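You operate a simulated robot arm through the tools that you are given. There is no shell and no other tool. Be economical: measure what you need, move in short steps, check, and stop when the job is done.

You are at the controls of a simulated two-armed robot. One attempt, no reset.

TASK
Shut the big press down with the platen up and the heat off.
Fine: ram lever on HOLD, both its heat dials on 0, the red stop button in last; leave the guard latched.

It is judged by the outcome, as a careful person would: the job done as asked, and still so three seconds after it is handed in. It fails if anything else is knocked over, pushed out of place, dropped, spilled or broken.

THE ROBOT
Two 7-joint arms with fingered hands on one trunk, on a base that drives. Base frame: it is fixed to the floor where the robot stands at the start and does not move with it; the origin is under the middle of the robot, x ahead of it, y to its left, z up. Units: mm, rad, N and s.
The left shoulder is at the start at [71, 172, 1402], the right one opposite. With the tool pointing down near the work surface each hand reaches from about 100 to 860 mm from the robot's upright axis, wherever it stands, measured 20 degrees to its own side. Places, roughly: base heat dial [1200, 200, 1200]; left grey handle [-200, 1400, 700]; ram lever [800, 0, 600]; red stop button [1000, -100, 700]; right grey handle [400, 600, 700]; small blue lever [1200, 300, 1000]; time dial [1300, 100, 1200]; top heat dial [1100, 300, 1200]; white latch [300, 700, 800]; white speed knob [1300, 100, 1000]. Payload 5 kg a hand.
The TCP of each hand is the grasp point between the finger pads, 43 mm short of the fingertips. In the tool frame z runs along the fingers and y along their closing line. The gripper opens to 144 mm. The gripper's body begins 50 mm behind the TCP. The gripper is a hand of 5 fingers: y runs from the thumb to the fingers, the wrist lies at [-21, -124, -221] in the tool frame.
Orientation is that of the tool frame in the base frame, as a unit quaternion [w, x, y, z]. With the fingers straight down and the wrist toward the robot, the tool's x, y and z point along [0, 1, 0], [1, 0, 0] and [0, 0, -1] of the base frame.

THE INTERFACE
- The arms move only by the tool step_arm. It takes "left_moves", "right_moves" or both (then of equal length, played together; a hand with none holds still); each is one flat list of numbers, 6 for each row, row after row: the shift along the tool's x, y, z in mm, then the turn, a rotation vector about the tool's x, y, z in rad. In form: [x, y, z, wx, wy, wz, x, y, z, wx, wy, wz, ...]. A call has 1 to 12 rows; each row is the pose to reach, as a shift and turn from the pose commanded when the call began, along the tool's axes at that moment. Each row takes 0.2 s and may step no farther than 50 mm and 0.15 rad from the row before; otherwise, the whole call is refused. Where a pose cannot be reached the arm comes as near as it can. A force on the tool above 50 N (or 10 N above the force at the start of the call, whichever is more), or a blocked arm, ends the call early, and 0.2 s more pass. In this call time passes only in rows, and 0.2 s behind the last. It gives the time, the measured TCP pose, the force on the tool (base axes), the opening and the grip force at its end, in the units of the frame above (readings bear some noise), with the torque about the TCP (base axes, N m) and any sound that the robot's microphone picked up.
- Cameras (640 x 400 px; columns grow to the right, rows downward): "scene" is now at [133.3, 37.2, 1641]; the picture's right is [0.42, -0.91, -0.00], its down [-0.48, -0.22, -0.85] and it looks along [0.77, 0.36, -0.53] (base axes); focal length 230 px, centre (320, 200). "left" rides on the left gripper at [-86, -108, -168] in its tool frame; the picture's right is [-0.80, -0.28, 0.53], its down [0.54, -0.73, 0.42] and it looks along [0.27, 0.63, 0.73] (tool axes); focal length 275 px, centre (320, 200). "right" rides on the right gripper at [86, -108, -168] in its tool frame; the picture's right is [-0.80, 0.28, -0.53], its down [-0.54, -0.73, 0.42] and it looks along [-0.27, 0.63, 0.73] (tool axes); focal length 275 px, centre (320, 200). There is no depth. A picture from a camera that has moved, and an enlarged one, comes with that camera's place and axes in the base frame and with its lens.
- get_image(camera): a new picture of that camera. No time passes.
- raise_lower(by): slides the trunk up (or, below 0, down) by that many mm; the arms and the scene camera ride with it, the base frame stays. It gives what a move gives, with no picture.
- steer(legs): drives the robot by 1 to 6 legs, each [ahead, left, turn to the left] in mm, mm and rad, along the robot's own axes; the way and the turn of a leg run together, so that a leg with both is an arc; at most 1500 mm and 3.142 rad a leg. The arms and the cameras ride along, it lands a little off, and it stops where it bumps. It gives what a move gives.
- finger_targets(index, middle, ring, little, thumb_bend, thumb_turn, hand): sets how far each is bent, from 0 (flat) to 100 (curled in); at 30 the hand is open as for a grip, at 70 the pads meet at the TCP. One left out holds its place. A second passes; each finger stops where it meets its share of the squeeze, and holds until it gets a number again. It is the only way to open and close the hand. It gives what a move gives, with no picture; readings hold the bend of each and the force on index, middle, ring, little, thumb and palm. thumb_turn goes from beside the hand (0) to across from the fingers (100), as for a grip.
- aim_head(pan, tilt): turns the head with the scene camera to pan (to the left, within 1.501 rad either way) and tilt (down, from -0.506 to 1.204), counted from straight ahead of the robot. It gives what a move gives.
- enlarge(camera, box): a new picture of the part [left, top, right, bottom] of that camera's present view, enlarged. No time passes.
- finish_job(): hands the job in; it is judged then, once.

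Work in short steps. Places have to be worked out from the pictures, the camera data and where the tool is seen: move nearer, look again, correct. Check each grasp and each placing, and mend what went wrong. You have 120 turns and 88 pictures in all, those below and enlarged ones among them. Open the grippers and draw the arms clear of the work before you hand the job in, unless the task says otherwise; then end with one line.

The tools are called after ">>>" as a command line: name --argument value ..., lists and objects as JSON in quotes. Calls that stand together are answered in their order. step_arm: Moves the arms, as the interface text tells. Its arguments: {"type":"object","properties":{"left_moves":{"type":"array","items":{"type":"number"}},"right_moves":{"type":"array","items":{"type":"number"}}},"required":[]} The other tools are called the same way: raise_lower (by) slides the trunk up or down; finger_targets (index, middle, ring, little, thumb_bend, thumb_turn, hand) moves the fingers one by one; steer (legs) drives the base; aim_head (pan, tilt) turns the head that bears the scene camera; get_image (camera) takes a picture; enlarge (camera, box) takes an enlarged picture of a part of a camera's view; finish_job () hands the job in.

At the start:

```text
clock: 0.0
left_tcp_pos: [751.4, 301.0, 1424.4]
left_tool_rot: [0.0, 0.707, 0.707, 0.001]
left_force: [0.9, -0.3, 1.3]
left_torque: [0.01, -0.04, -0.03]
left_grip_width: 143.5
left_gripper_force: 0.1
left_shape: jaw
left_bend: [30.0, 30.0, 30.0, 30.0, 30.0, 98.0]
left_finger forces: [0.0, 0.0, 0.0, 0.1, 0.1, 0.1]
right_tcp_pos: [726.6, -197.5, 1431.9]
right_tool_rot: [0.0, 0.707, 0.707, 0.0]
right_force: [-0.9, -0.9, 0.4]
right_torque: [-0.01, 0.0, 0.05]
right_grip_width: 143.7
right_gripper_force: 0.1
right_shape: jaw
right_bend: [30.0, 30.0, 30.0, 30.0, 30.0, 98.0]
right_finger forces: [0.1, 0.1, 0.0, 0.0, 0.1, 0.1]
trunk travel left (down, up): [-500.0, 440.0]
robot x, y, heading: [-3.2, 1.0, -0.003]
head pan, tilt: [0.438, 0.555]
```

scene: 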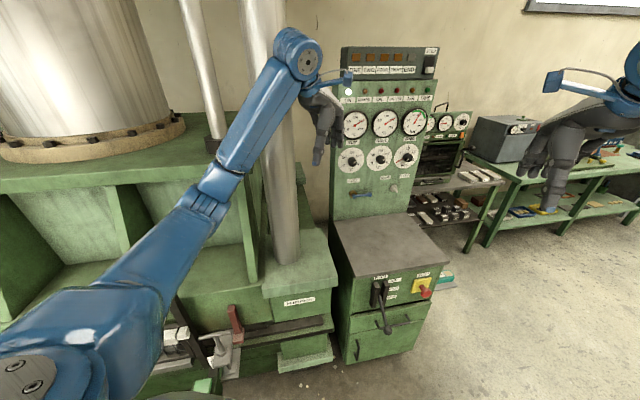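
right: 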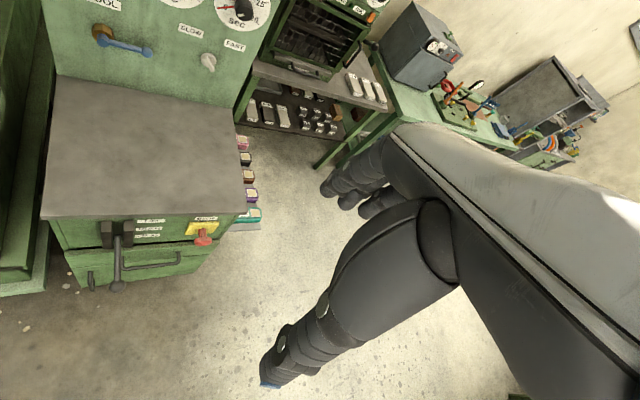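
left: 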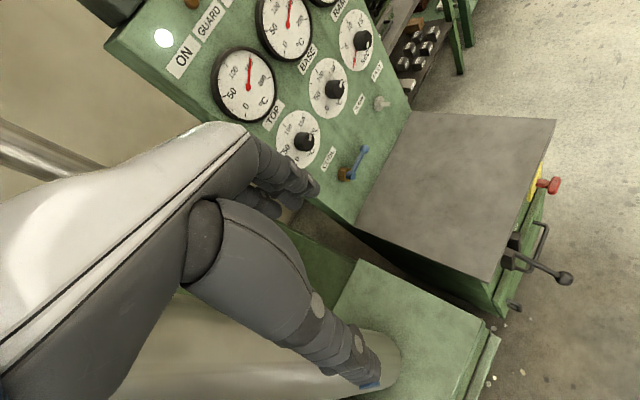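

I'll look closely at the control panel and the lever area first.

>>> enlarge --camera "scene" --box '[320, 40, 480, 210]'

>>> enlarge --camera "scene" --box '[330, 240, 460, 370]'

>>> enlarge --camera "left" --box '[200, 0, 420, 220]'

>>> enlarge --camera "right" --box '[40, 170, 280, 320]'

```text
2.35 times, centred on (400, 125) of scene
camera zoom: at [133.3, 37.2, 1641.0], right [0.42, -0.91, 0.0], down [-0.48, -0.22, -0.85], along [0.77, 0.36, -0.53], focal length 542 px, centre (132, 376)
```

zoom: 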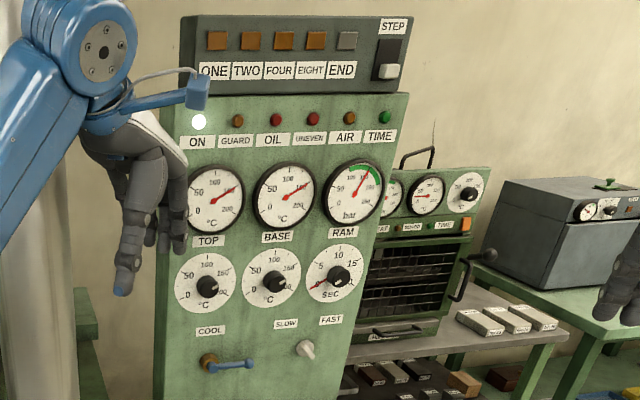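

```text
3.08 times, centred on (395, 305) of scene
camera zoom: at [133.3, 37.2, 1641.0], right [0.42, -0.91, 0.0], down [-0.48, -0.22, -0.85], along [0.77, 0.36, -0.53], focal length 708 px, centre (89, -123)
```

zoom: 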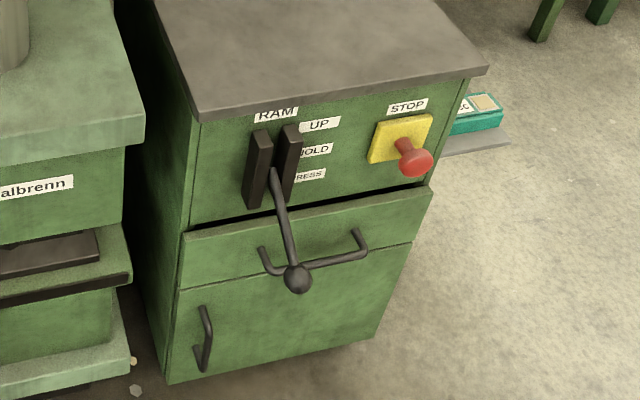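

```text
1.82 times, centred on (310, 110) of left
camera zoom: at [642.4, 214.9, 1592.2], right [-0.28, -0.8, -0.53], down [-0.73, 0.54, -0.42], along [0.63, 0.27, -0.73], focal length 500 px, centre (338, 364)
```

zoom: 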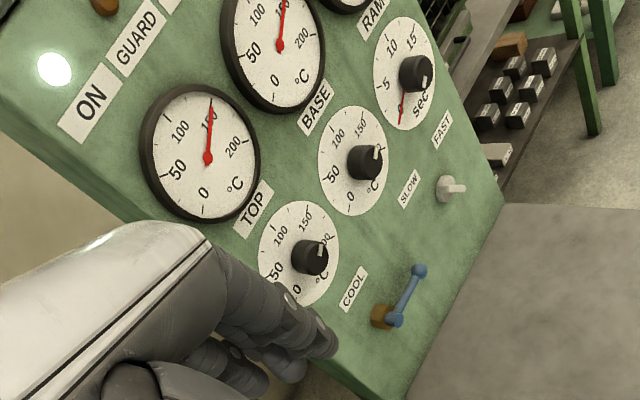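

```text
2.67 times, centred on (160, 245) of right
camera zoom: at [617.9, -110.3, 1599.6], right [0.28, -0.8, 0.53], down [-0.73, -0.54, -0.42], along [0.63, -0.27, -0.73], focal length 734 px, centre (747, 80)
```

zoom: 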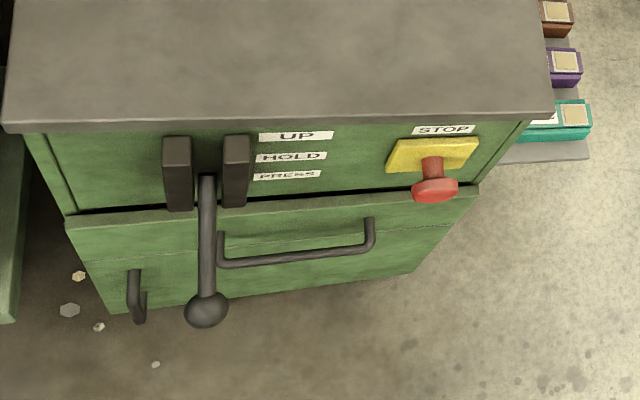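

Lever appears to point to PRESS; I look at the press on the left to see the platen and guard.

>>> aim_head --pan 1.1 --tilt 0.6

>>> get_image --camera "scene"

```text
clock: 1.0
left_tcp_pos: [752.0, 300.4, 1424.6]
left_tool_rot: [0.0, 0.707, 0.707, 0.0]
left_force: [0.4, -0.7, -0.4]
left_torque: [-0.02, 0.0, -0.01]
left_grip_width: 143.8
left_gripper_force: 0.2
left_shape: jaw
left_bend: [30.0, 30.0, 30.0, 30.0, 30.0, 98.0]
left_finger forces: [0.0, 0.1, 0.0, 0.1, 0.0, 0.0]
right_tcp_pos: [725.4, -198.1, 1432.1]
right_tool_rot: [0.0, 0.707, 0.707, 0.0]
right_force: [-0.3, 0.0, 0.7]
right_torque: [0.04, 0.0, 0.01]
right_grip_width: 143.7
right_gripper_force: 0.1
right_shape: jaw
right_bend: [30.0, 30.0, 30.0, 30.0, 30.0, 98.0]
right_finger forces: [0.0, 0.1, 0.1, 0.1, 0.0, 0.0]
trunk travel left (down, up): [-500.0, 440.0]
robot x, y, heading: [-1.1, -0.2, -0.001]
head pan, tilt: [1.1, 0.6]
```

```text
80 pictures are left
camera scene: at [92.3, 77.8, 1637.0], right [0.89, -0.45, 0.0], down [-0.26, -0.5, -0.82], along [0.38, 0.73, -0.57], focal length 230 px, centre (320, 200)
```

scene: 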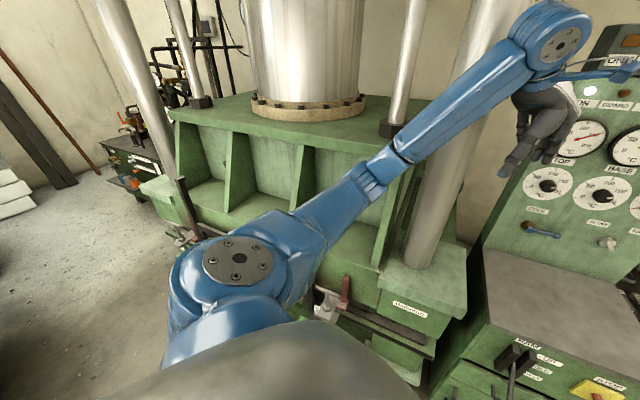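

The left arm hides the work gap; tilt down to look at the guard/platen area.

>>> aim_head --pan 1.3 --tilt 1.1

>>> get_image --camera "scene"

```text
clock: 2.0
left_tcp_pos: [751.5, 301.5, 1425.4]
left_tool_rot: [0.0, 0.707, 0.707, 0.0]
left_force: [0.8, -0.1, 0.5]
left_torque: [0.01, 0.0, 0.0]
left_grip_width: 143.6
left_gripper_force: 0.0
left_shape: jaw
left_bend: [30.0, 30.0, 30.0, 30.0, 30.0, 98.0]
left_finger forces: [0.0, 0.0, 0.0, 0.0, 0.1, 0.1]
right_tcp_pos: [725.9, -197.4, 1432.5]
right_tool_rot: [0.0, 0.707, 0.707, 0.0]
right_force: [-0.7, 0.3, 0.0]
right_torque: [0.02, 0.0, -0.01]
right_grip_width: 143.6
right_gripper_force: 0.1
right_shape: jaw
right_bend: [30.0, 30.0, 30.0, 30.0, 30.0, 98.0]
right_finger forces: [0.1, 0.1, 0.0, 0.1, 0.1, 0.0]
trunk travel left (down, up): [-500.0, 440.0]
robot x, y, heading: [-0.7, -1.3, 0.002]
head pan, tilt: [1.3, 1.1]
```

```text
79 pictures are left
camera scene: at [69.0, 60.0, 1598.4], right [0.96, -0.27, 0.0], down [-0.24, -0.86, -0.45], along [0.12, 0.44, -0.89], focal length 230 px, centre (320, 200)
```

scene: 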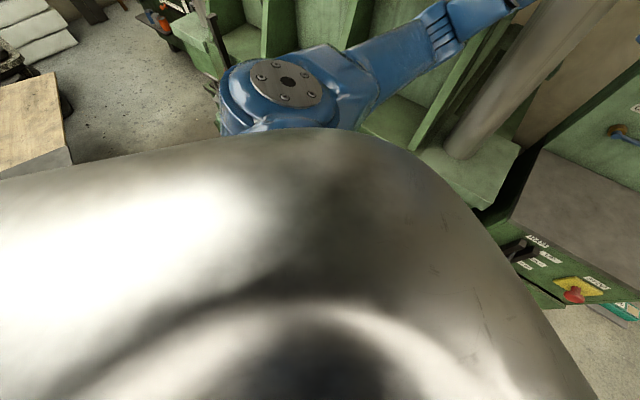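

Before driving to gain a view, I check the floor on the right side.

>>> aim_head --pan -1.1 --tilt 0.6

>>> get_image --camera "scene"

```text
clock: 4.2
left_tcp_pos: [750.9, 300.4, 1424.8]
left_tool_rot: [0.0, 0.707, 0.707, 0.0]
left_force: [-0.4, 0.5, -0.3]
left_torque: [-0.02, 0.01, -0.01]
left_grip_width: 143.9
left_gripper_force: 0.1
left_shape: jaw
left_bend: [30.0, 30.0, 30.0, 30.0, 30.0, 98.0]
left_finger forces: [0.0, 0.0, 0.1, 0.0, 0.0, 0.1]
right_tcp_pos: [726.0, -197.3, 1431.4]
right_tool_rot: [0.0, 0.707, 0.707, 0.0]
right_force: [0.4, 0.1, 1.3]
right_torque: [-0.01, 0.0, 0.02]
right_grip_width: 143.4
right_gripper_force: 0.1
right_shape: jaw
right_bend: [30.0, 30.0, 30.0, 30.0, 30.0, 98.0]
right_finger forces: [0.1, 0.0, 0.0, 0.0, 0.0, 0.0]
trunk travel left (down, up): [-500.0, 440.0]
robot x, y, heading: [-0.7, -0.5, 0.002]
head pan, tilt: [-1.1, 0.6]
```

```text
78 pictures are left
camera scene: at [92.3, -79.6, 1637.0], right [-0.89, -0.45, 0.0], down [-0.26, 0.5, -0.82], along [0.37, -0.73, -0.57], focal length 230 px, centre (320, 200)
```

scene: 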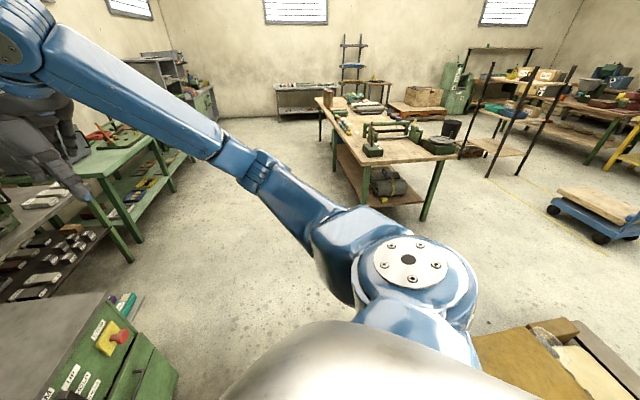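

The bench is close on my right, so I stay put and instead retract the left hand and yaw it left so that its own camera sees the press.

>>> step_arm --left_moves '[0, -40, 0, 0, 0, -0.14, -10, -80, 0, 0, 0, -0.28, -20, -120, 0, 0, 0, -0.42, -30, -160, 0, 0, 0, -0.56, -40, -200, 0, 0, 0, -0.7, -50, -240, 0, 0, 0, -0.84, -60, -280, 0, 0, 0, -0.98, -70, -310, 0, 0, 0, -1.05]'

>>> get_image --camera "left"

>>> aim_head --pan 1.0 --tilt 0.7

>>> get_image --camera "scene"

```text
clock: 6.0
left_tcp_pos: [438.7, 229.1, 1424.2]
left_tool_rot: [-0.001, 0.256, 0.967, 0.0]
left_force: [0.2, 0.1, 0.5]
left_torque: [0.03, -0.02, -0.03]
left_grip_width: 143.8
left_gripper_force: 0.1
left_shape: jaw
left_bend: [30.0, 30.0, 30.0, 30.0, 30.0, 98.0]
left_finger forces: [0.1, 0.0, 0.0, 0.0, 0.0, 0.0]
right_tcp_pos: [726.3, -197.8, 1432.6]
right_tool_rot: [0.0, 0.707, 0.708, 0.0]
right_force: [-0.5, -0.5, 0.3]
right_torque: [-0.01, 0.01, 0.0]
right_grip_width: 143.3
right_gripper_force: 0.2
right_shape: jaw
right_bend: [30.0, 30.0, 30.0, 30.0, 30.0, 98.0]
right_finger forces: [0.0, 0.1, 0.1, 0.1, 0.1, 0.0]
trunk travel left (down, up): [-500.0, 440.0]
robot x, y, heading: [3.5, -2.7, -0.003]
head pan, tilt: [-1.1, 0.6]
```

```text
77 pictures are left
camera left: at [460.1, 93.4, 1591.0], right [0.55, -0.64, -0.53], down [-0.83, -0.36, -0.42], along [0.08, 0.68, -0.73], focal length 275 px, centre (320, 200)
```

left: 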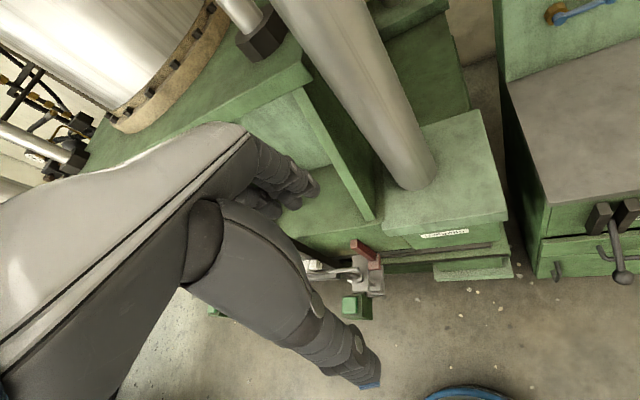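

```text
clock: 8.0
left_tcp_pos: [440.0, 231.4, 1422.2]
left_tool_rot: [0.0, 0.257, 0.966, 0.0]
left_force: [0.2, 0.0, 0.2]
left_torque: [-0.05, -0.01, 0.02]
left_grip_width: 144.1
left_gripper_force: 0.1
left_shape: jaw
left_bend: [30.0, 30.0, 30.0, 30.0, 30.0, 98.0]
left_finger forces: [0.0, 0.1, 0.0, 0.0, 0.0, 0.0]
right_tcp_pos: [726.6, -197.0, 1432.0]
right_tool_rot: [-0.001, 0.707, 0.707, 0.0]
right_force: [-0.8, 0.4, -0.1]
right_torque: [0.0, -0.01, 0.0]
right_grip_width: 143.4
right_gripper_force: 0.0
right_shape: jaw
right_bend: [30.0, 30.0, 30.0, 30.0, 30.0, 98.0]
right_finger forces: [0.0, 0.0, 0.1, 0.0, 0.0, 0.0]
trunk travel left (down, up): [-500.0, 440.0]
robot x, y, heading: [-2.4, 0.8, -0.001]
head pan, tilt: [1.0, 0.7]
```

```text
76 pictures are left
camera scene: at [98.1, 70.6, 1628.3], right [0.84, -0.54, 0.0], down [-0.35, -0.54, -0.76], along [0.41, 0.64, -0.64], focal length 230 px, centre (320, 200)
```

scene: 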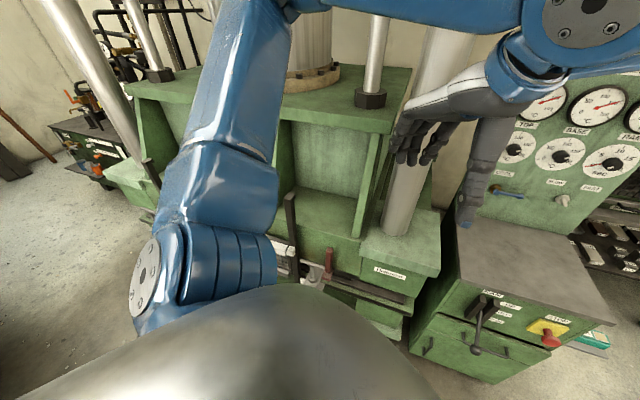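

I enlarge the guard/latch area and the lever in these views.

>>> enlarge --camera "left" --box '[290, 200, 530, 340]'

>>> enlarge --camera "scene" --box '[270, 190, 450, 330]'

```text
2.67 times, centred on (410, 270) of left
camera zoom: at [460.8, 93.7, 1591.0], right [0.55, -0.64, -0.53], down [-0.83, -0.36, -0.42], along [0.08, 0.68, -0.73], focal length 734 px, centre (80, 13)
```

zoom: 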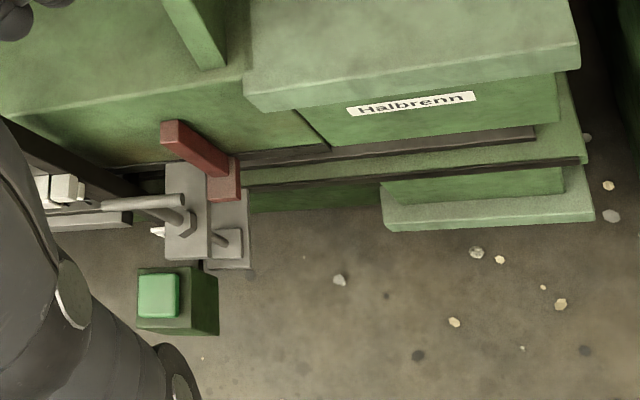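

```text
2.86 times, centred on (360, 260) of scene
camera zoom: at [98.1, 70.6, 1628.3], right [0.84, -0.54, 0.0], down [-0.35, -0.54, -0.76], along [0.41, 0.64, -0.64], focal length 658 px, centre (206, 29)
```

zoom: 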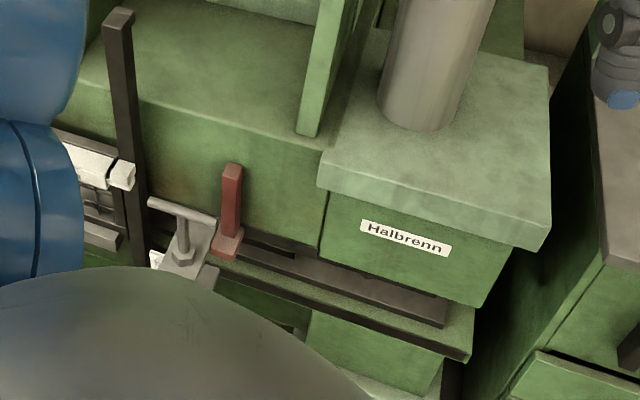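

Geometry worked out: the machine faces along f≈[0.80,0.61] (yaw ≈0.65 rad); lever ball ≈[765,5,635], button ≈[982,−123,677], TOP knob ≈[1160,343,1200], BASE knob ≈[1255,218,1198]. I turn to face the cabinet, then sidestep right in part.

>>> steer --legs '[[0, 0, 0.65], [30, -200, 0]]'

>>> aim_head --pan 0.0 --tilt 0.7

>>> get_image --camera "scene"

```text
clock: 11.4
left_tcp_pos: [346.9, 318.6, 1423.2]
left_tool_rot: [0.001, -0.073, 0.997, -0.001]
left_force: [-0.9, 0.2, 0.8]
left_torque: [-0.07, -0.07, 0.03]
left_grip_width: 143.9
left_gripper_force: 0.1
left_shape: jaw
left_bend: [30.0, 30.0, 30.0, 30.0, 30.0, 98.0]
left_finger forces: [0.1, 0.0, 0.0, 0.0, 0.0, 0.1]
right_tcp_pos: [835.3, 158.1, 1433.5]
right_tool_rot: [0.002, 0.437, 0.899, 0.0]
right_force: [-0.5, -0.4, 0.0]
right_torque: [-0.01, -0.05, -0.01]
right_grip_width: 143.6
right_gripper_force: 0.0
right_shape: jaw
right_bend: [30.0, 30.0, 30.0, 30.0, 30.0, 98.0]
right_finger forces: [0.0, 0.0, 0.1, 0.0, 0.0, 0.1]
trunk travel left (down, up): [-500.0, 440.0]
robot x, y, heading: [148.3, -137.2, 0.672]
head pan, tilt: [1.0, 0.7]
```

```text
clock: 12.6
left_tcp_pos: [349.6, 315.9, 1422.9]
left_tool_rot: [0.0, -0.072, 0.997, 0.0]
left_force: [-0.1, 0.1, -0.3]
left_torque: [-0.01, 0.01, -0.06]
left_grip_width: 144.0
left_gripper_force: 0.2
left_shape: jaw
left_bend: [30.0, 30.0, 30.0, 30.0, 30.0, 98.0]
left_finger forces: [0.1, 0.1, 0.0, 0.0, 0.1, 0.0]
right_tcp_pos: [838.8, 155.9, 1432.9]
right_tool_rot: [0.0, 0.437, 0.899, 0.001]
right_force: [-0.3, 0.6, -0.1]
right_torque: [0.02, -0.01, 0.01]
right_grip_width: 143.8
right_gripper_force: 0.0
right_shape: jaw
right_bend: [30.0, 30.0, 30.0, 30.0, 30.0, 98.0]
right_finger forces: [0.0, 0.1, 0.1, 0.0, 0.0, 0.0]
trunk travel left (down, up): [-500.0, 440.0]
robot x, y, heading: [146.7, -133.5, 0.67]
head pan, tilt: [0.0, 0.7]
```

```text
73 pictures are left
camera scene: at [253.7, -53.7, 1628.4], right [0.62, -0.79, 0.0], down [-0.51, -0.4, -0.76], along [0.6, 0.47, -0.64], focal length 230 px, centre (320, 200)
```

scene: 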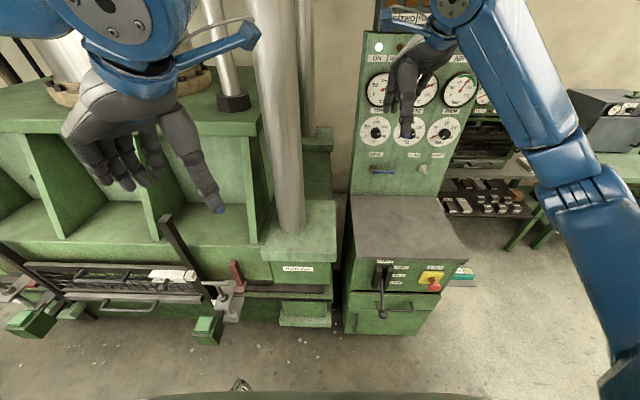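

I continue sideways to be in front of the cabinet.

>>> steer --legs '[[15, -190, -0.02]]'

>>> step_arm --right_moves '[0, -45, 0, -0.1, 0, 0, 0, -90, 0, -0.2, 0, 0, 0, -135, 0, -0.3, 0, 0, 0, -180, 0, -0.4, 0, 0, 0, -225, 0, -0.5, 0, 0, 0, -270, 0, -0.6, 0, 0, 0, -300, 20, -0.74, 0, 0, 0, -320, 50, -0.88, 0, 0, 0, -330, 90, -1.02, 0, 0]'

```text
clock: 14.2
left_tcp_pos: [483.8, 173.9, 1422.3]
left_tool_rot: [0.001, -0.063, 0.998, -0.002]
left_force: [-0.1, 0.4, -0.8]
left_torque: [-0.07, -0.05, -0.05]
left_grip_width: 143.7
left_gripper_force: 0.0
left_shape: jaw
left_bend: [30.0, 30.0, 30.0, 30.0, 30.0, 98.0]
left_finger forces: [0.0, 0.0, 0.0, 0.1, 0.1, 0.0]
right_tcp_pos: [969.1, 4.7, 1432.0]
right_tool_rot: [0.002, 0.446, 0.895, -0.001]
right_force: [-0.1, 1.0, 0.8]
right_torque: [-0.07, -0.05, -0.01]
right_grip_width: 143.5
right_gripper_force: 0.0
right_shape: jaw
right_bend: [30.0, 30.0, 30.0, 30.0, 30.0, 98.0]
right_finger forces: [0.1, 0.1, 0.1, 0.1, 0.0, 0.0]
trunk travel left (down, up): [-500.0, 440.0]
robot x, y, heading: [274.9, -279.5, 0.646]
head pan, tilt: [0.0, 0.7]
```

```text
clock: 16.4
left_tcp_pos: [492.1, 161.4, 1426.3]
left_tool_rot: [-0.002, -0.062, 0.998, 0.003]
left_force: [1.1, -1.5, 1.4]
left_torque: [0.17, 0.17, 0.0]
left_grip_width: 144.0
left_gripper_force: 0.0
left_shape: jaw
left_bend: [30.0, 30.0, 30.0, 30.0, 30.0, 98.0]
left_finger forces: [0.0, 0.0, 0.0, 0.0, 0.0, 0.0]
right_tcp_pos: [842.7, 11.3, 1296.2]
right_tool_rot: [0.195, 0.44, 0.779, 0.401]
right_force: [1.3, -2.0, -1.4]
right_torque: [0.12, -0.01, 0.13]
right_grip_width: 143.8
right_gripper_force: 0.1
right_shape: jaw
right_bend: [30.0, 30.0, 30.0, 30.0, 30.0, 98.0]
right_finger forces: [0.1, 0.0, 0.0, 0.1, 0.0, 0.0]
right hand out of reach, approached as far as the arm can: row 4, 5, 6, 7, 8, 9
trunk travel left (down, up): [-500.0, 440.0]
robot x, y, heading: [276.3, -277.5, 0.645]
head pan, tilt: [0.0, 0.7]
stopped in row 9 (right hand): the arm was blocked; the commanded pose is now the measured one
```

The retracting turn was out of reach; I look at the current posture.

>>> get_image --camera "scene"

>>> get_image --camera "right"

```text
72 pictures are left
camera scene: at [388.6, -206.5, 1628.9], right [0.6, -0.8, -0.01], down [-0.52, -0.38, -0.77], along [0.61, 0.46, -0.64], focal length 230 px, centre (320, 200)
```

scene: 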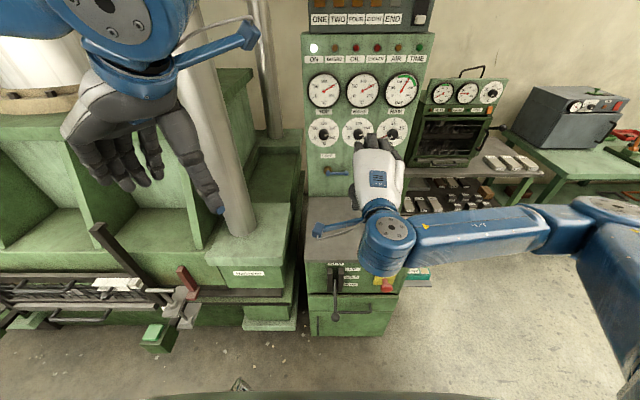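

```text
71 pictures are left
camera right: at [629.9, -23.0, 1314.8], right [0.23, -0.83, 0.51], down [0.18, -0.48, -0.86], along [0.96, 0.29, 0.04], focal length 275 px, centre (320, 200)
```

right: 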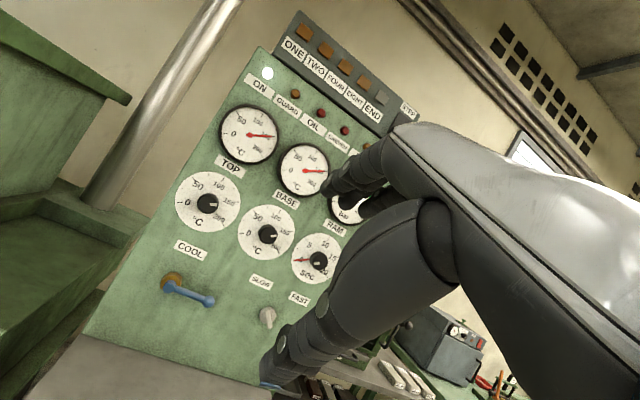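

The hand is already near panel posture; I'll do the dials first. Enlarging to read them.

>>> enlarge --camera "right" --box '[150, 90, 350, 290]'

```text
2.00 times, centred on (250, 190) of right
camera zoom: at [629.9, -23.0, 1314.8], right [0.23, -0.83, 0.51], down [0.18, -0.48, -0.86], along [0.96, 0.29, 0.04], focal length 551 px, centre (460, 220)
```

zoom: 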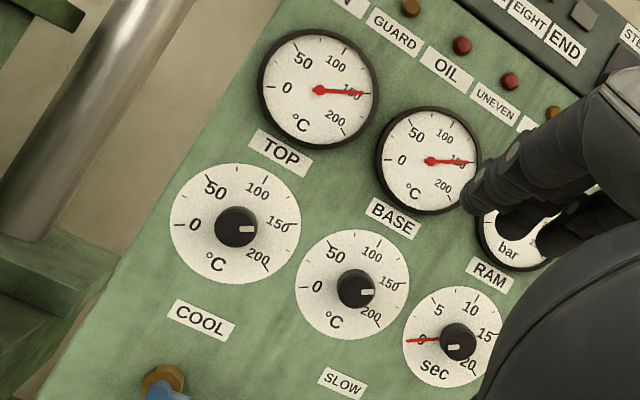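

Both knobs read ≈150; 0 is about 180° counter‑clockwise from there. I drive 190 mm closer for reach (hand stays clear of the panel).

>>> steer --legs '[[190, 0, 0]]'

>>> step_arm --right_moves '[0, 0, -10, -0.12, 0, 0, 0, 0, -20, -0.24, 0, 0, 0, 0, -30, -0.36, 0, 0, 0, 0, -30, -0.48, 0, 0, 0, 0, -30, -0.6, 0, 0, 0, 0, -30, -0.64, 0, 0]'

>>> get_image --camera "scene"

>>> get_image --camera "right"

```text
clock: 17.9
left_tcp_pos: [631.6, 279.7, 1424.1]
left_tool_rot: [0.0, -0.061, 0.998, 0.0]
left_force: [-0.7, -0.4, -0.1]
left_torque: [-0.03, -0.06, -0.02]
left_grip_width: 144.0
left_gripper_force: 0.0
left_shape: jaw
left_bend: [30.0, 30.0, 30.0, 30.0, 30.0, 98.0]
left_finger forces: [0.1, 0.0, 0.0, 0.0, 0.0, 0.0]
right_tcp_pos: [984.2, 127.6, 1296.4]
right_tool_rot: [0.198, 0.439, 0.78, 0.399]
right_force: [0.0, -1.2, 0.9]
right_torque: [0.0, -0.04, -0.04]
right_grip_width: 144.0
right_gripper_force: 0.0
right_shape: jaw
right_bend: [30.0, 30.0, 30.0, 30.0, 30.0, 98.0]
right_finger forces: [0.0, 0.0, 0.0, 0.1, 0.0, 0.0]
trunk travel left (down, up): [-500.0, 440.0]
robot x, y, heading: [424.4, -163.1, 0.637]
head pan, tilt: [0.0, 0.7]
```

```text
clock: 19.3
left_tcp_pos: [636.8, 282.3, 1422.9]
left_tool_rot: [-0.001, -0.061, 0.998, -0.001]
left_force: [-0.4, -0.1, 0.2]
left_torque: [-0.01, 0.05, 0.0]
left_grip_width: 143.9
left_gripper_force: 0.0
left_shape: jaw
left_bend: [30.0, 30.0, 30.0, 30.0, 30.0, 98.0]
left_finger forces: [0.0, 0.0, 0.0, 0.0, 0.1, 0.0]
right_tcp_pos: [968.6, 115.5, 1311.8]
right_tool_rot: [0.325, 0.355, 0.616, 0.624]
right_force: [-0.1, 0.3, 0.0]
right_torque: [0.01, 0.0, 0.0]
right_grip_width: 144.1
right_gripper_force: 0.1
right_shape: jaw
right_bend: [30.0, 30.0, 30.0, 30.0, 30.0, 98.0]
right_finger forces: [0.1, 0.0, 0.0, 0.0, 0.1, 0.0]
trunk travel left (down, up): [-500.0, 440.0]
robot x, y, heading: [417.6, -167.5, 0.645]
head pan, tilt: [0.0, 0.7]
```

```text
69 pictures are left
camera scene: at [532.2, -85.2, 1628.3], right [0.6, -0.8, 0.0], down [-0.52, -0.39, -0.76], along [0.61, 0.46, -0.64], focal length 230 px, centre (320, 200)
```

scene: 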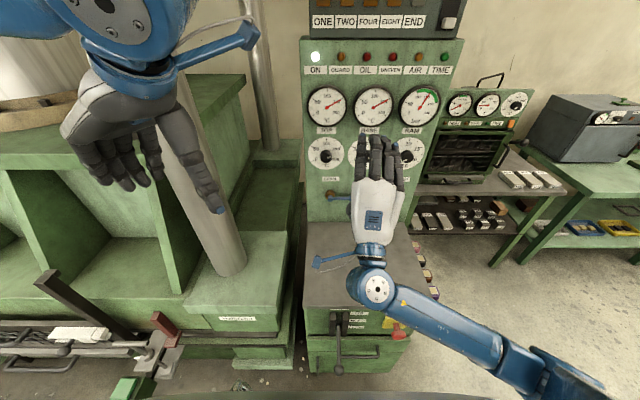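

```text
68 pictures are left
camera right: at [778.1, 102.8, 1208.1], right [-0.02, -0.97, 0.26], down [0.63, -0.21, -0.75], along [0.78, 0.15, 0.61], focal length 275 px, centre (320, 200)
```

right: 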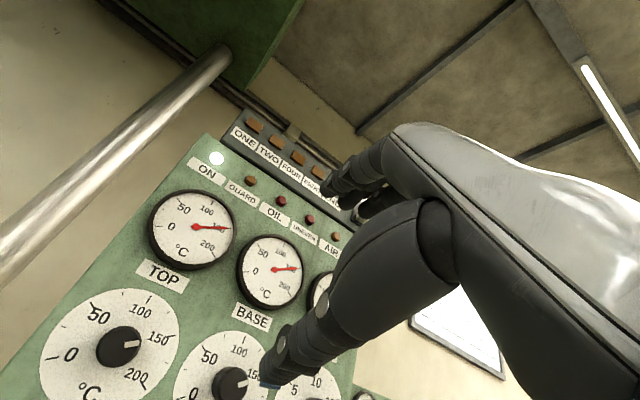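

Good posture. I enlarge the scene view to refine knob positions.

>>> enlarge --camera "scene" --box '[290, 80, 450, 200]'

>>> enlarge --camera "right" --box '[30, 270, 290, 400]'

```text
3.33 times, centred on (370, 140) of scene
camera zoom: at [532.2, -85.2, 1628.3], right [0.6, -0.8, 0.0], down [-0.52, -0.39, -0.76], along [0.61, 0.46, -0.64], focal length 767 px, centre (153, 400)
```

zoom: 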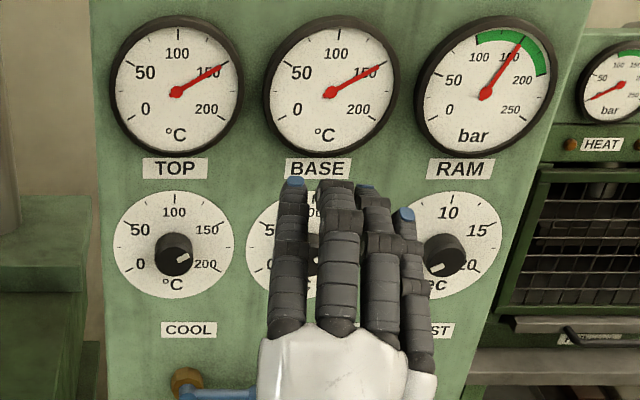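

```text
2.46 times, centred on (160, 335) of right
camera zoom: at [778.1, 102.8, 1208.1], right [-0.02, -0.97, 0.26], down [0.63, -0.21, -0.75], along [0.78, 0.15, 0.61], focal length 678 px, centre (714, -132)
```

zoom: 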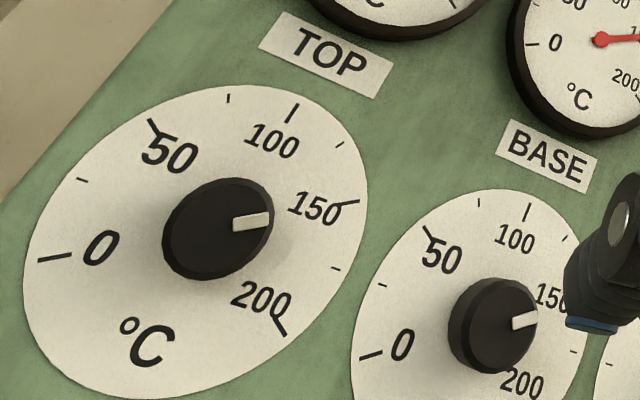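

TOP dial centre ≈[1162,361,1207], BASE ≈[1252,241,1208], panel normal yaw 0.644. Moving to a pre‑pose in front of TOP with yaw corrected, then I'll test the roll.

>>> step_arm --right_moves '[22, -27, 30, 0, 0.02, 0, 44, -54, 60, 0, 0.04, 0, 60, -80, 90, 0, 0.06, 0, 75, -100, 120, 0, 0.075, 0, 87, -107, 146, 0, 0.075, 0]'

>>> step_arm --right_moves '[0, 0, 0, 0, 0, 0.14, 0, 0, 0, 0, 0, 0.28, 0, 0, 0, 0, 0, 0.42, 0, 0, 0, 0, 0, 0.56, 0, 0, 0, 0, 0, 0.7, 0, 0, 0, 0, 0, 0.84, 0, 0, 0, 0, 0, 0.98]'

>>> get_image --camera "scene"

```text
clock: 20.5
left_tcp_pos: [635.5, 283.0, 1423.0]
left_tool_rot: [-0.001, -0.061, 0.998, -0.001]
left_force: [-0.5, 0.1, -0.7]
left_torque: [-0.07, 0.03, -0.03]
left_grip_width: 143.7
left_gripper_force: 0.0
left_shape: jaw
left_bend: [30.0, 30.0, 30.0, 30.0, 30.0, 98.0]
left_finger forces: [0.0, 0.0, 0.0, 0.0, 0.1, 0.1]
right_tcp_pos: [1040.9, 272.9, 1204.3]
right_tool_rot: [0.301, 0.332, 0.628, 0.636]
right_force: [-0.2, -0.1, -1.1]
right_torque: [-0.03, -0.05, 0.0]
right_grip_width: 144.3
right_gripper_force: 0.0
right_shape: jaw
right_bend: [30.0, 30.0, 30.0, 30.0, 30.0, 98.0]
right_finger forces: [0.0, 0.0, 0.1, 0.0, 0.0, 0.0]
trunk travel left (down, up): [-500.0, 440.0]
robot x, y, heading: [422.5, -164.7, 0.642]
head pan, tilt: [0.0, 0.7]
```

```text
clock: 22.1
left_tcp_pos: [635.8, 282.8, 1423.0]
left_tool_rot: [0.0, -0.06, 0.998, -0.001]
left_force: [-0.2, -0.4, 0.4]
left_torque: [-0.02, -0.01, 0.03]
left_grip_width: 143.8
left_gripper_force: 0.0
left_shape: jaw
left_bend: [30.0, 30.0, 30.0, 30.0, 30.0, 98.0]
left_finger forces: [0.0, 0.0, 0.0, 0.0, 0.1, 0.1]
right_tcp_pos: [1039.5, 271.5, 1207.5]
right_tool_rot: [-0.033, 0.588, 0.397, 0.704]
right_force: [-0.1, 0.5, 0.2]
right_torque: [-0.01, 0.02, 0.02]
right_grip_width: 144.1
right_gripper_force: 0.0
right_shape: jaw
right_bend: [30.0, 30.0, 30.0, 30.0, 30.0, 98.0]
right_finger forces: [0.0, 0.1, 0.0, 0.0, 0.0, 0.0]
trunk travel left (down, up): [-500.0, 440.0]
robot x, y, heading: [422.3, -163.8, 0.641]
head pan, tilt: [0.0, 0.7]
```

```text
65 pictures are left
camera scene: at [530.7, -84.7, 1628.4], right [0.6, -0.8, 0.0], down [-0.52, -0.39, -0.76], along [0.61, 0.46, -0.64], focal length 230 px, centre (320, 200)
```

scene: 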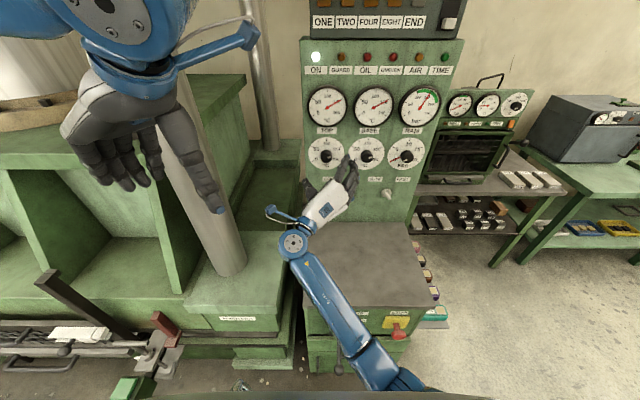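

Roll works fine; I add 0.5 rad more to see how far clockwise it goes.

>>> step_arm --right_moves '[0, 0, 0, 0, 0, 0.14, 0, 0, 0, 0, 0, 0.28, 0, 0, 0, 0, 0, 0.42, 0, 0, 0, 0, 0, 0.55]'

>>> get_image --camera "right"

```text
clock: 23.1
left_tcp_pos: [635.9, 283.2, 1422.1]
left_tool_rot: [-0.001, -0.061, 0.998, -0.001]
left_force: [-0.6, 0.7, -0.8]
left_torque: [0.0, 0.0, 0.0]
left_grip_width: 143.9
left_gripper_force: 0.1
left_shape: jaw
left_bend: [30.0, 30.0, 30.0, 30.0, 30.0, 98.0]
left_finger forces: [0.1, 0.1, 0.0, 0.0, 0.1, 0.0]
right_tcp_pos: [1087.7, 224.7, 1180.3]
right_tool_rot: [-0.135, 0.65, 0.277, 0.695]
right_force: [0.4, 0.5, -0.3]
right_torque: [0.02, -0.01, -0.02]
right_grip_width: 144.1
right_gripper_force: 0.1
right_shape: jaw
right_bend: [30.0, 30.0, 30.0, 30.0, 30.0, 97.0]
right_finger forces: [0.1, 0.1, 0.0, 0.0, 0.0, 0.0]
trunk travel left (down, up): [-500.0, 440.0]
robot x, y, heading: [424.3, -165.5, 0.641]
head pan, tilt: [0.0, 0.7]
stopped in row 4 (right hand): the arm was blocked; the commanded pose is now the measured one
```

```text
64 pictures are left
camera right: at [879.7, 233.9, 1240.7], right [-0.19, -0.67, -0.72], down [0.02, 0.73, -0.68], along [0.98, -0.14, -0.13], focal length 275 px, centre (320, 200)
```

right: 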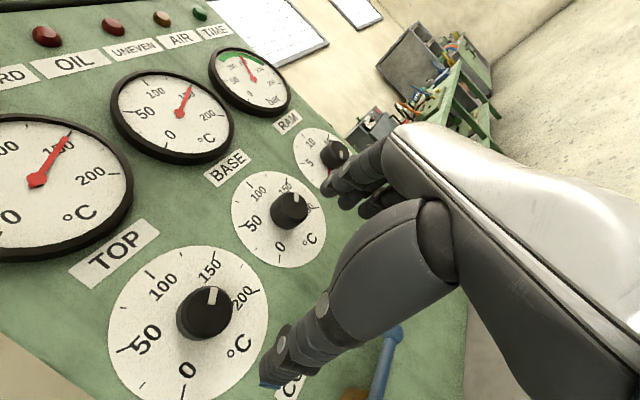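

Limit at about +1.3; I return to roll ≈+1.0 in front of the TOP knob.

>>> step_arm --right_moves '[13, -19, -4, 0.016, 0.003, -0.13, 26, -38, -8, 0.032, 0.006, -0.26, 40, -57, -12, 0.047, 0.01, -0.38, 40, -57, -12, 0.047, 0.01, -0.38]'

>>> get_image --camera "right"

```text
clock: 24.1
left_tcp_pos: [635.6, 282.0, 1422.8]
left_tool_rot: [0.0, -0.06, 0.998, -0.001]
left_force: [0.8, 0.3, 0.3]
left_torque: [0.01, 0.0, 0.0]
left_grip_width: 143.9
left_gripper_force: 0.0
left_shape: jaw
left_bend: [30.0, 30.0, 30.0, 30.0, 30.0, 98.0]
left_finger forces: [0.1, 0.0, 0.0, 0.0, 0.0, 0.1]
right_tcp_pos: [1040.1, 273.9, 1208.4]
right_tool_rot: [-0.02, 0.579, 0.411, 0.704]
right_force: [-0.8, 0.4, -0.2]
right_torque: [0.01, 0.01, 0.0]
right_grip_width: 143.8
right_gripper_force: 0.1
right_shape: jaw
right_bend: [30.0, 30.0, 30.0, 30.0, 30.0, 97.0]
right_finger forces: [0.1, 0.0, 0.0, 0.0, 0.0, 0.1]
trunk travel left (down, up): [-500.0, 440.0]
robot x, y, heading: [424.2, -165.2, 0.639]
head pan, tilt: [0.0, 0.7]
```

```text
63 pictures are left
camera right: at [824.5, 284.4, 1221.3], right [-0.02, -0.87, -0.5], down [0.15, 0.49, -0.86], along [0.99, -0.1, 0.12], focal length 275 px, centre (320, 200)
```

right: 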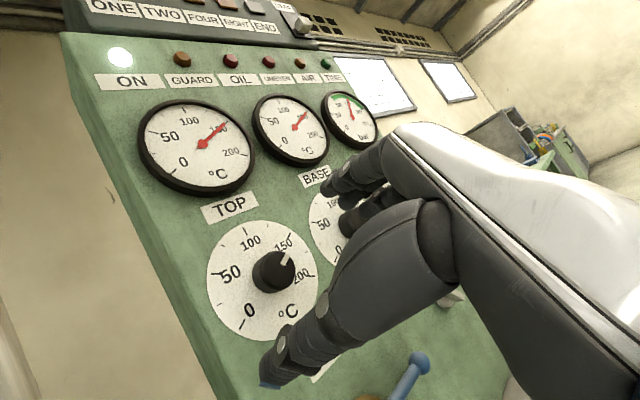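

Alignment looks right (TCP axis passes through the TOP knob). I advance 95 mm with the hand open.

>>> step_arm --right_moves '[1, 2, 30, 0, 0, 0, 2, 3, 60, 0, 0, 0, 2, 3, 80, 0, 0, 0, 2, 3, 95, 0, 0, 0]'

>>> get_image --camera "right"

>>> enlarge --camera "scene" --box '[280, 100, 440, 220]'

```text
clock: 25.1
left_tcp_pos: [627.3, 277.6, 1425.0]
left_tool_rot: [0.003, -0.061, 0.998, 0.001]
left_force: [-0.9, -0.1, 0.3]
left_torque: [0.04, -0.1, 0.02]
left_grip_width: 143.7
left_gripper_force: 0.2
left_shape: jaw
left_bend: [30.0, 30.0, 30.0, 30.0, 30.0, 98.0]
left_finger forces: [0.0, 0.0, 0.0, 0.1, 0.0, 0.0]
right_tcp_pos: [1111.3, 321.3, 1213.0]
right_tool_rot: [-0.02, 0.579, 0.407, 0.706]
right_force: [-29.9, -20.5, -7.4]
right_torque: [0.96, -0.38, -2.63]
right_grip_width: 140.4
right_gripper_force: 0.1
right_shape: jaw
right_bend: [30.0, 30.0, 30.0, 30.0, 30.0, 97.0]
right_finger forces: [0.4, 35.2, 0.0, 0.0, 0.0, 0.1]
trunk travel left (down, up): [-500.0, 440.0]
robot x, y, heading: [421.4, -167.1, 0.64]
head pan, tilt: [0.0, 0.7]
```

```text
62 pictures are left
camera right: at [895.9, 332.9, 1226.0], right [-0.02, -0.86, -0.5], down [0.15, 0.5, -0.85], along [0.99, -0.1, 0.12], focal length 275 px, centre (320, 200)
```

right: 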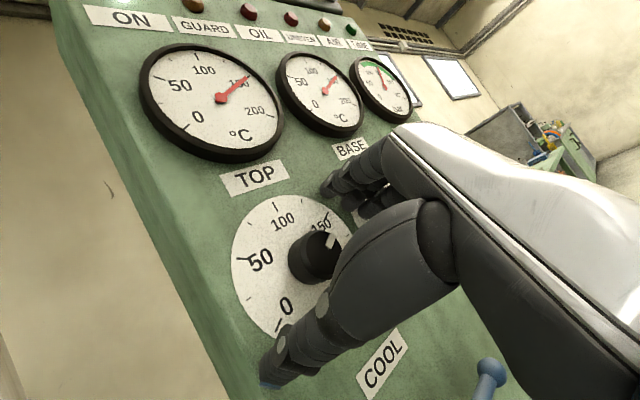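

```text
3.33 times, centred on (360, 160) of scene
camera zoom: at [522.4, -91.3, 1629.1], right [0.6, -0.8, 0.0], down [-0.51, -0.38, -0.77], along [0.62, 0.46, -0.64], focal length 767 px, centre (187, 333)
```

zoom: 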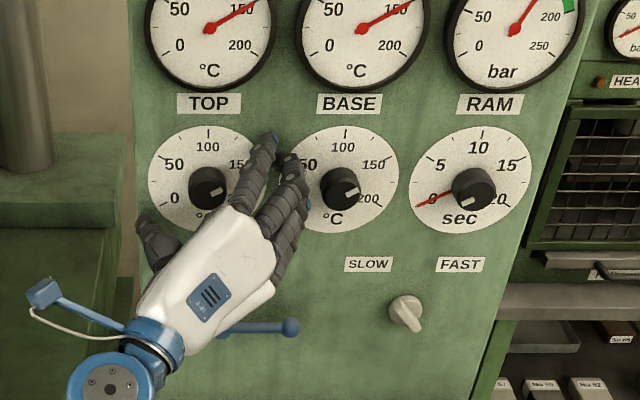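

The middle finger touched the panel at TCP ≈65 mm from the dial plane. I back off 20 mm, pre‑close to about 50, and then approach again.

>>> step_arm --right_moves '[0, 0, -30, 0, 0, 0]'

>>> finger_targets --hand "right" --index 50 --middle 52 --ring 52 --little 52 --thumb_bend 48 --thumb_turn 100

>>> get_image --camera "right"

>>> enlarge --camera "scene" --box '[280, 100, 440, 220]'

```text
clock: 25.5
left_tcp_pos: [639.9, 285.3, 1422.0]
left_tool_rot: [-0.001, -0.061, 0.998, -0.001]
left_force: [0.2, -0.8, 0.8]
left_torque: [-0.05, 0.05, 0.0]
left_grip_width: 144.0
left_gripper_force: 0.1
left_shape: jaw
left_bend: [30.0, 30.0, 30.0, 30.0, 30.0, 98.0]
left_finger forces: [0.0, 0.0, 0.0, 0.1, 0.0, 0.1]
right_tcp_pos: [1098.9, 308.9, 1210.0]
right_tool_rot: [-0.019, 0.581, 0.41, 0.703]
right_force: [0.9, 0.8, 0.5]
right_torque: [-0.04, 0.02, 0.0]
right_grip_width: 144.0
right_gripper_force: 0.2
right_shape: jaw
right_bend: [30.0, 30.0, 30.0, 30.0, 30.0, 97.0]
right_finger forces: [0.0, 0.0, 0.1, 0.0, 0.1, 0.0]
trunk travel left (down, up): [-500.0, 440.0]
robot x, y, heading: [421.5, -160.2, 0.642]
head pan, tilt: [0.0, 0.7]
```

```text
clock: 26.5
left_tcp_pos: [637.1, 282.5, 1422.7]
left_tool_rot: [-0.001, -0.061, 0.998, -0.001]
left_force: [-0.8, 1.0, -0.6]
left_torque: [-0.02, 0.02, -0.01]
left_grip_width: 143.7
left_gripper_force: 0.1
left_shape: jaw
left_bend: [30.0, 30.0, 30.0, 30.0, 30.0, 98.0]
left_finger forces: [0.1, 0.0, 0.0, 0.1, 0.0, 0.1]
right_tcp_pos: [1095.2, 306.5, 1210.1]
right_tool_rot: [-0.02, 0.58, 0.41, 0.704]
right_force: [1.2, -0.3, -0.3]
right_torque: [0.0, -0.02, -0.01]
right_grip_width: 82.4
right_gripper_force: 0.0
right_shape: fingers
right_bend: [50.0, 52.0, 52.0, 52.0, 48.0, 100.0]
right_finger forces: [0.1, 0.0, 0.0, 0.0, 0.0, 0.1]
trunk travel left (down, up): [-500.0, 440.0]
robot x, y, heading: [420.5, -164.9, 0.642]
head pan, tilt: [0.0, 0.7]
```

```text
60 pictures are left
camera right: at [879.2, 318.0, 1223.1], right [-0.02, -0.86, -0.5], down [0.15, 0.49, -0.86], along [0.99, -0.1, 0.12], focal length 275 px, centre (320, 200)
```

right: 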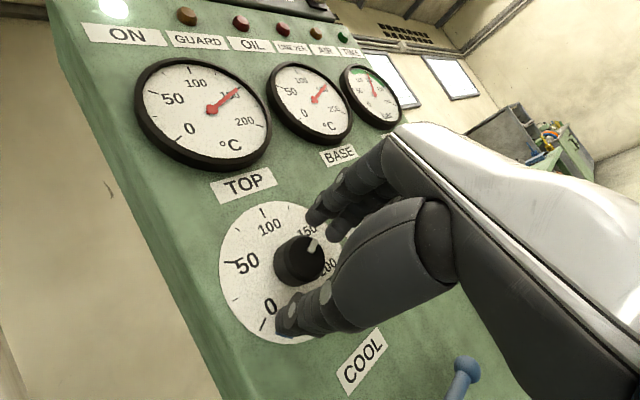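

```text
3.33 times, centred on (360, 160) of scene
camera zoom: at [531.8, -85.2, 1628.3], right [0.6, -0.8, 0.0], down [-0.52, -0.39, -0.76], along [0.61, 0.46, -0.64], focal length 767 px, centre (187, 333)
```

zoom: 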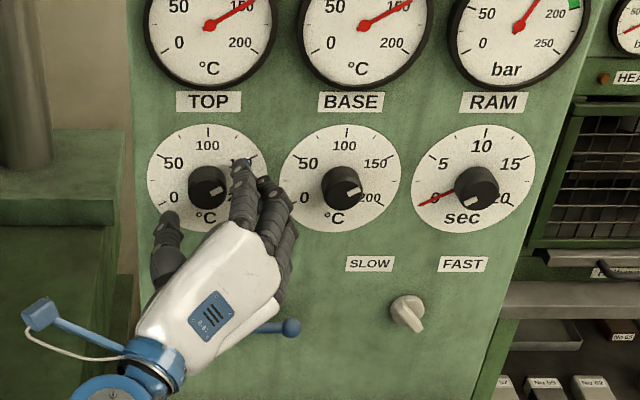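

Knob is centred between thumb and fingers. I advance in 8‑mm rows.

>>> step_arm --right_moves '[0, 0, 8, 0, 0, 0, 0, 0, 16, 0, 0, 0, 0, 0, 24, 0, 0, 0, 0, 0, 30, 0, 0, 0]'

```text
clock: 27.4
left_tcp_pos: [632.0, 278.7, 1425.8]
left_tool_rot: [0.001, -0.061, 0.998, 0.001]
left_force: [0.6, 0.7, -0.5]
left_torque: [-0.06, 0.07, 0.02]
left_grip_width: 143.8
left_gripper_force: 0.1
left_shape: jaw
left_bend: [30.0, 30.0, 30.0, 30.0, 30.0, 98.0]
left_finger forces: [0.0, 0.0, 0.0, 0.1, 0.0, 0.1]
right_tcp_pos: [1107.1, 318.8, 1212.6]
right_tool_rot: [-0.018, 0.58, 0.405, 0.706]
right_force: [-43.6, -34.6, -0.8]
right_torque: [1.0, -1.32, -2.2]
right_grip_width: 83.0
right_gripper_force: 27.3
right_shape: fingers
right_bend: [50.0, 51.0, 52.0, 52.0, 48.0, 100.0]
right_finger forces: [33.1, 22.2, 0.0, 0.0, 0.1, 0.0]
trunk travel left (down, up): [-500.0, 440.0]
robot x, y, heading: [421.1, -168.3, 0.638]
head pan, tilt: [0.0, 0.7]
stopped in row 4 (right hand): the force on the tool passed its limit at 62 N (the readings are from after the stop); the commanded pose is now the measured one
```

Contact at f≈1077; check whether it's the panel or the knob that fingers touch.

>>> get_image --camera "right"

>>> enlarge --camera "scene" --box '[300, 120, 380, 180]'

```text
58 pictures are left
camera right: at [891.2, 330.2, 1224.7], right [-0.03, -0.86, -0.51], down [0.16, 0.5, -0.85], along [0.99, -0.1, 0.12], focal length 275 px, centre (320, 200)
```

right: 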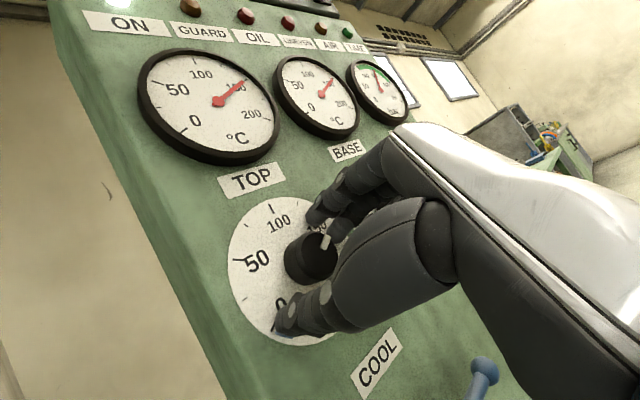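

```text
6.67 times, centred on (340, 150) of scene
camera zoom: at [525.6, -90.1, 1628.8], right [0.6, -0.8, 0.0], down [-0.52, -0.38, -0.77], along [0.62, 0.46, -0.64], focal length 1535 px, centre (187, 533)
```

zoom: 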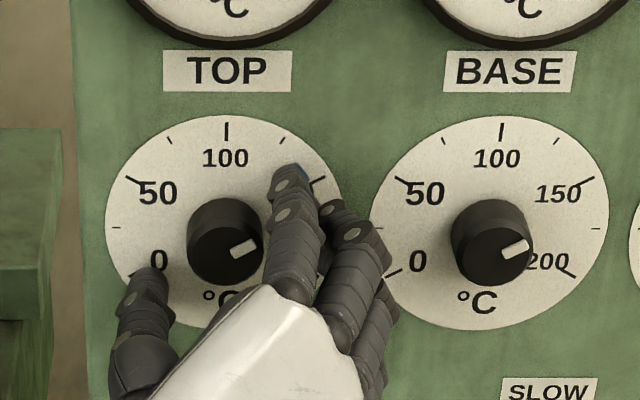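

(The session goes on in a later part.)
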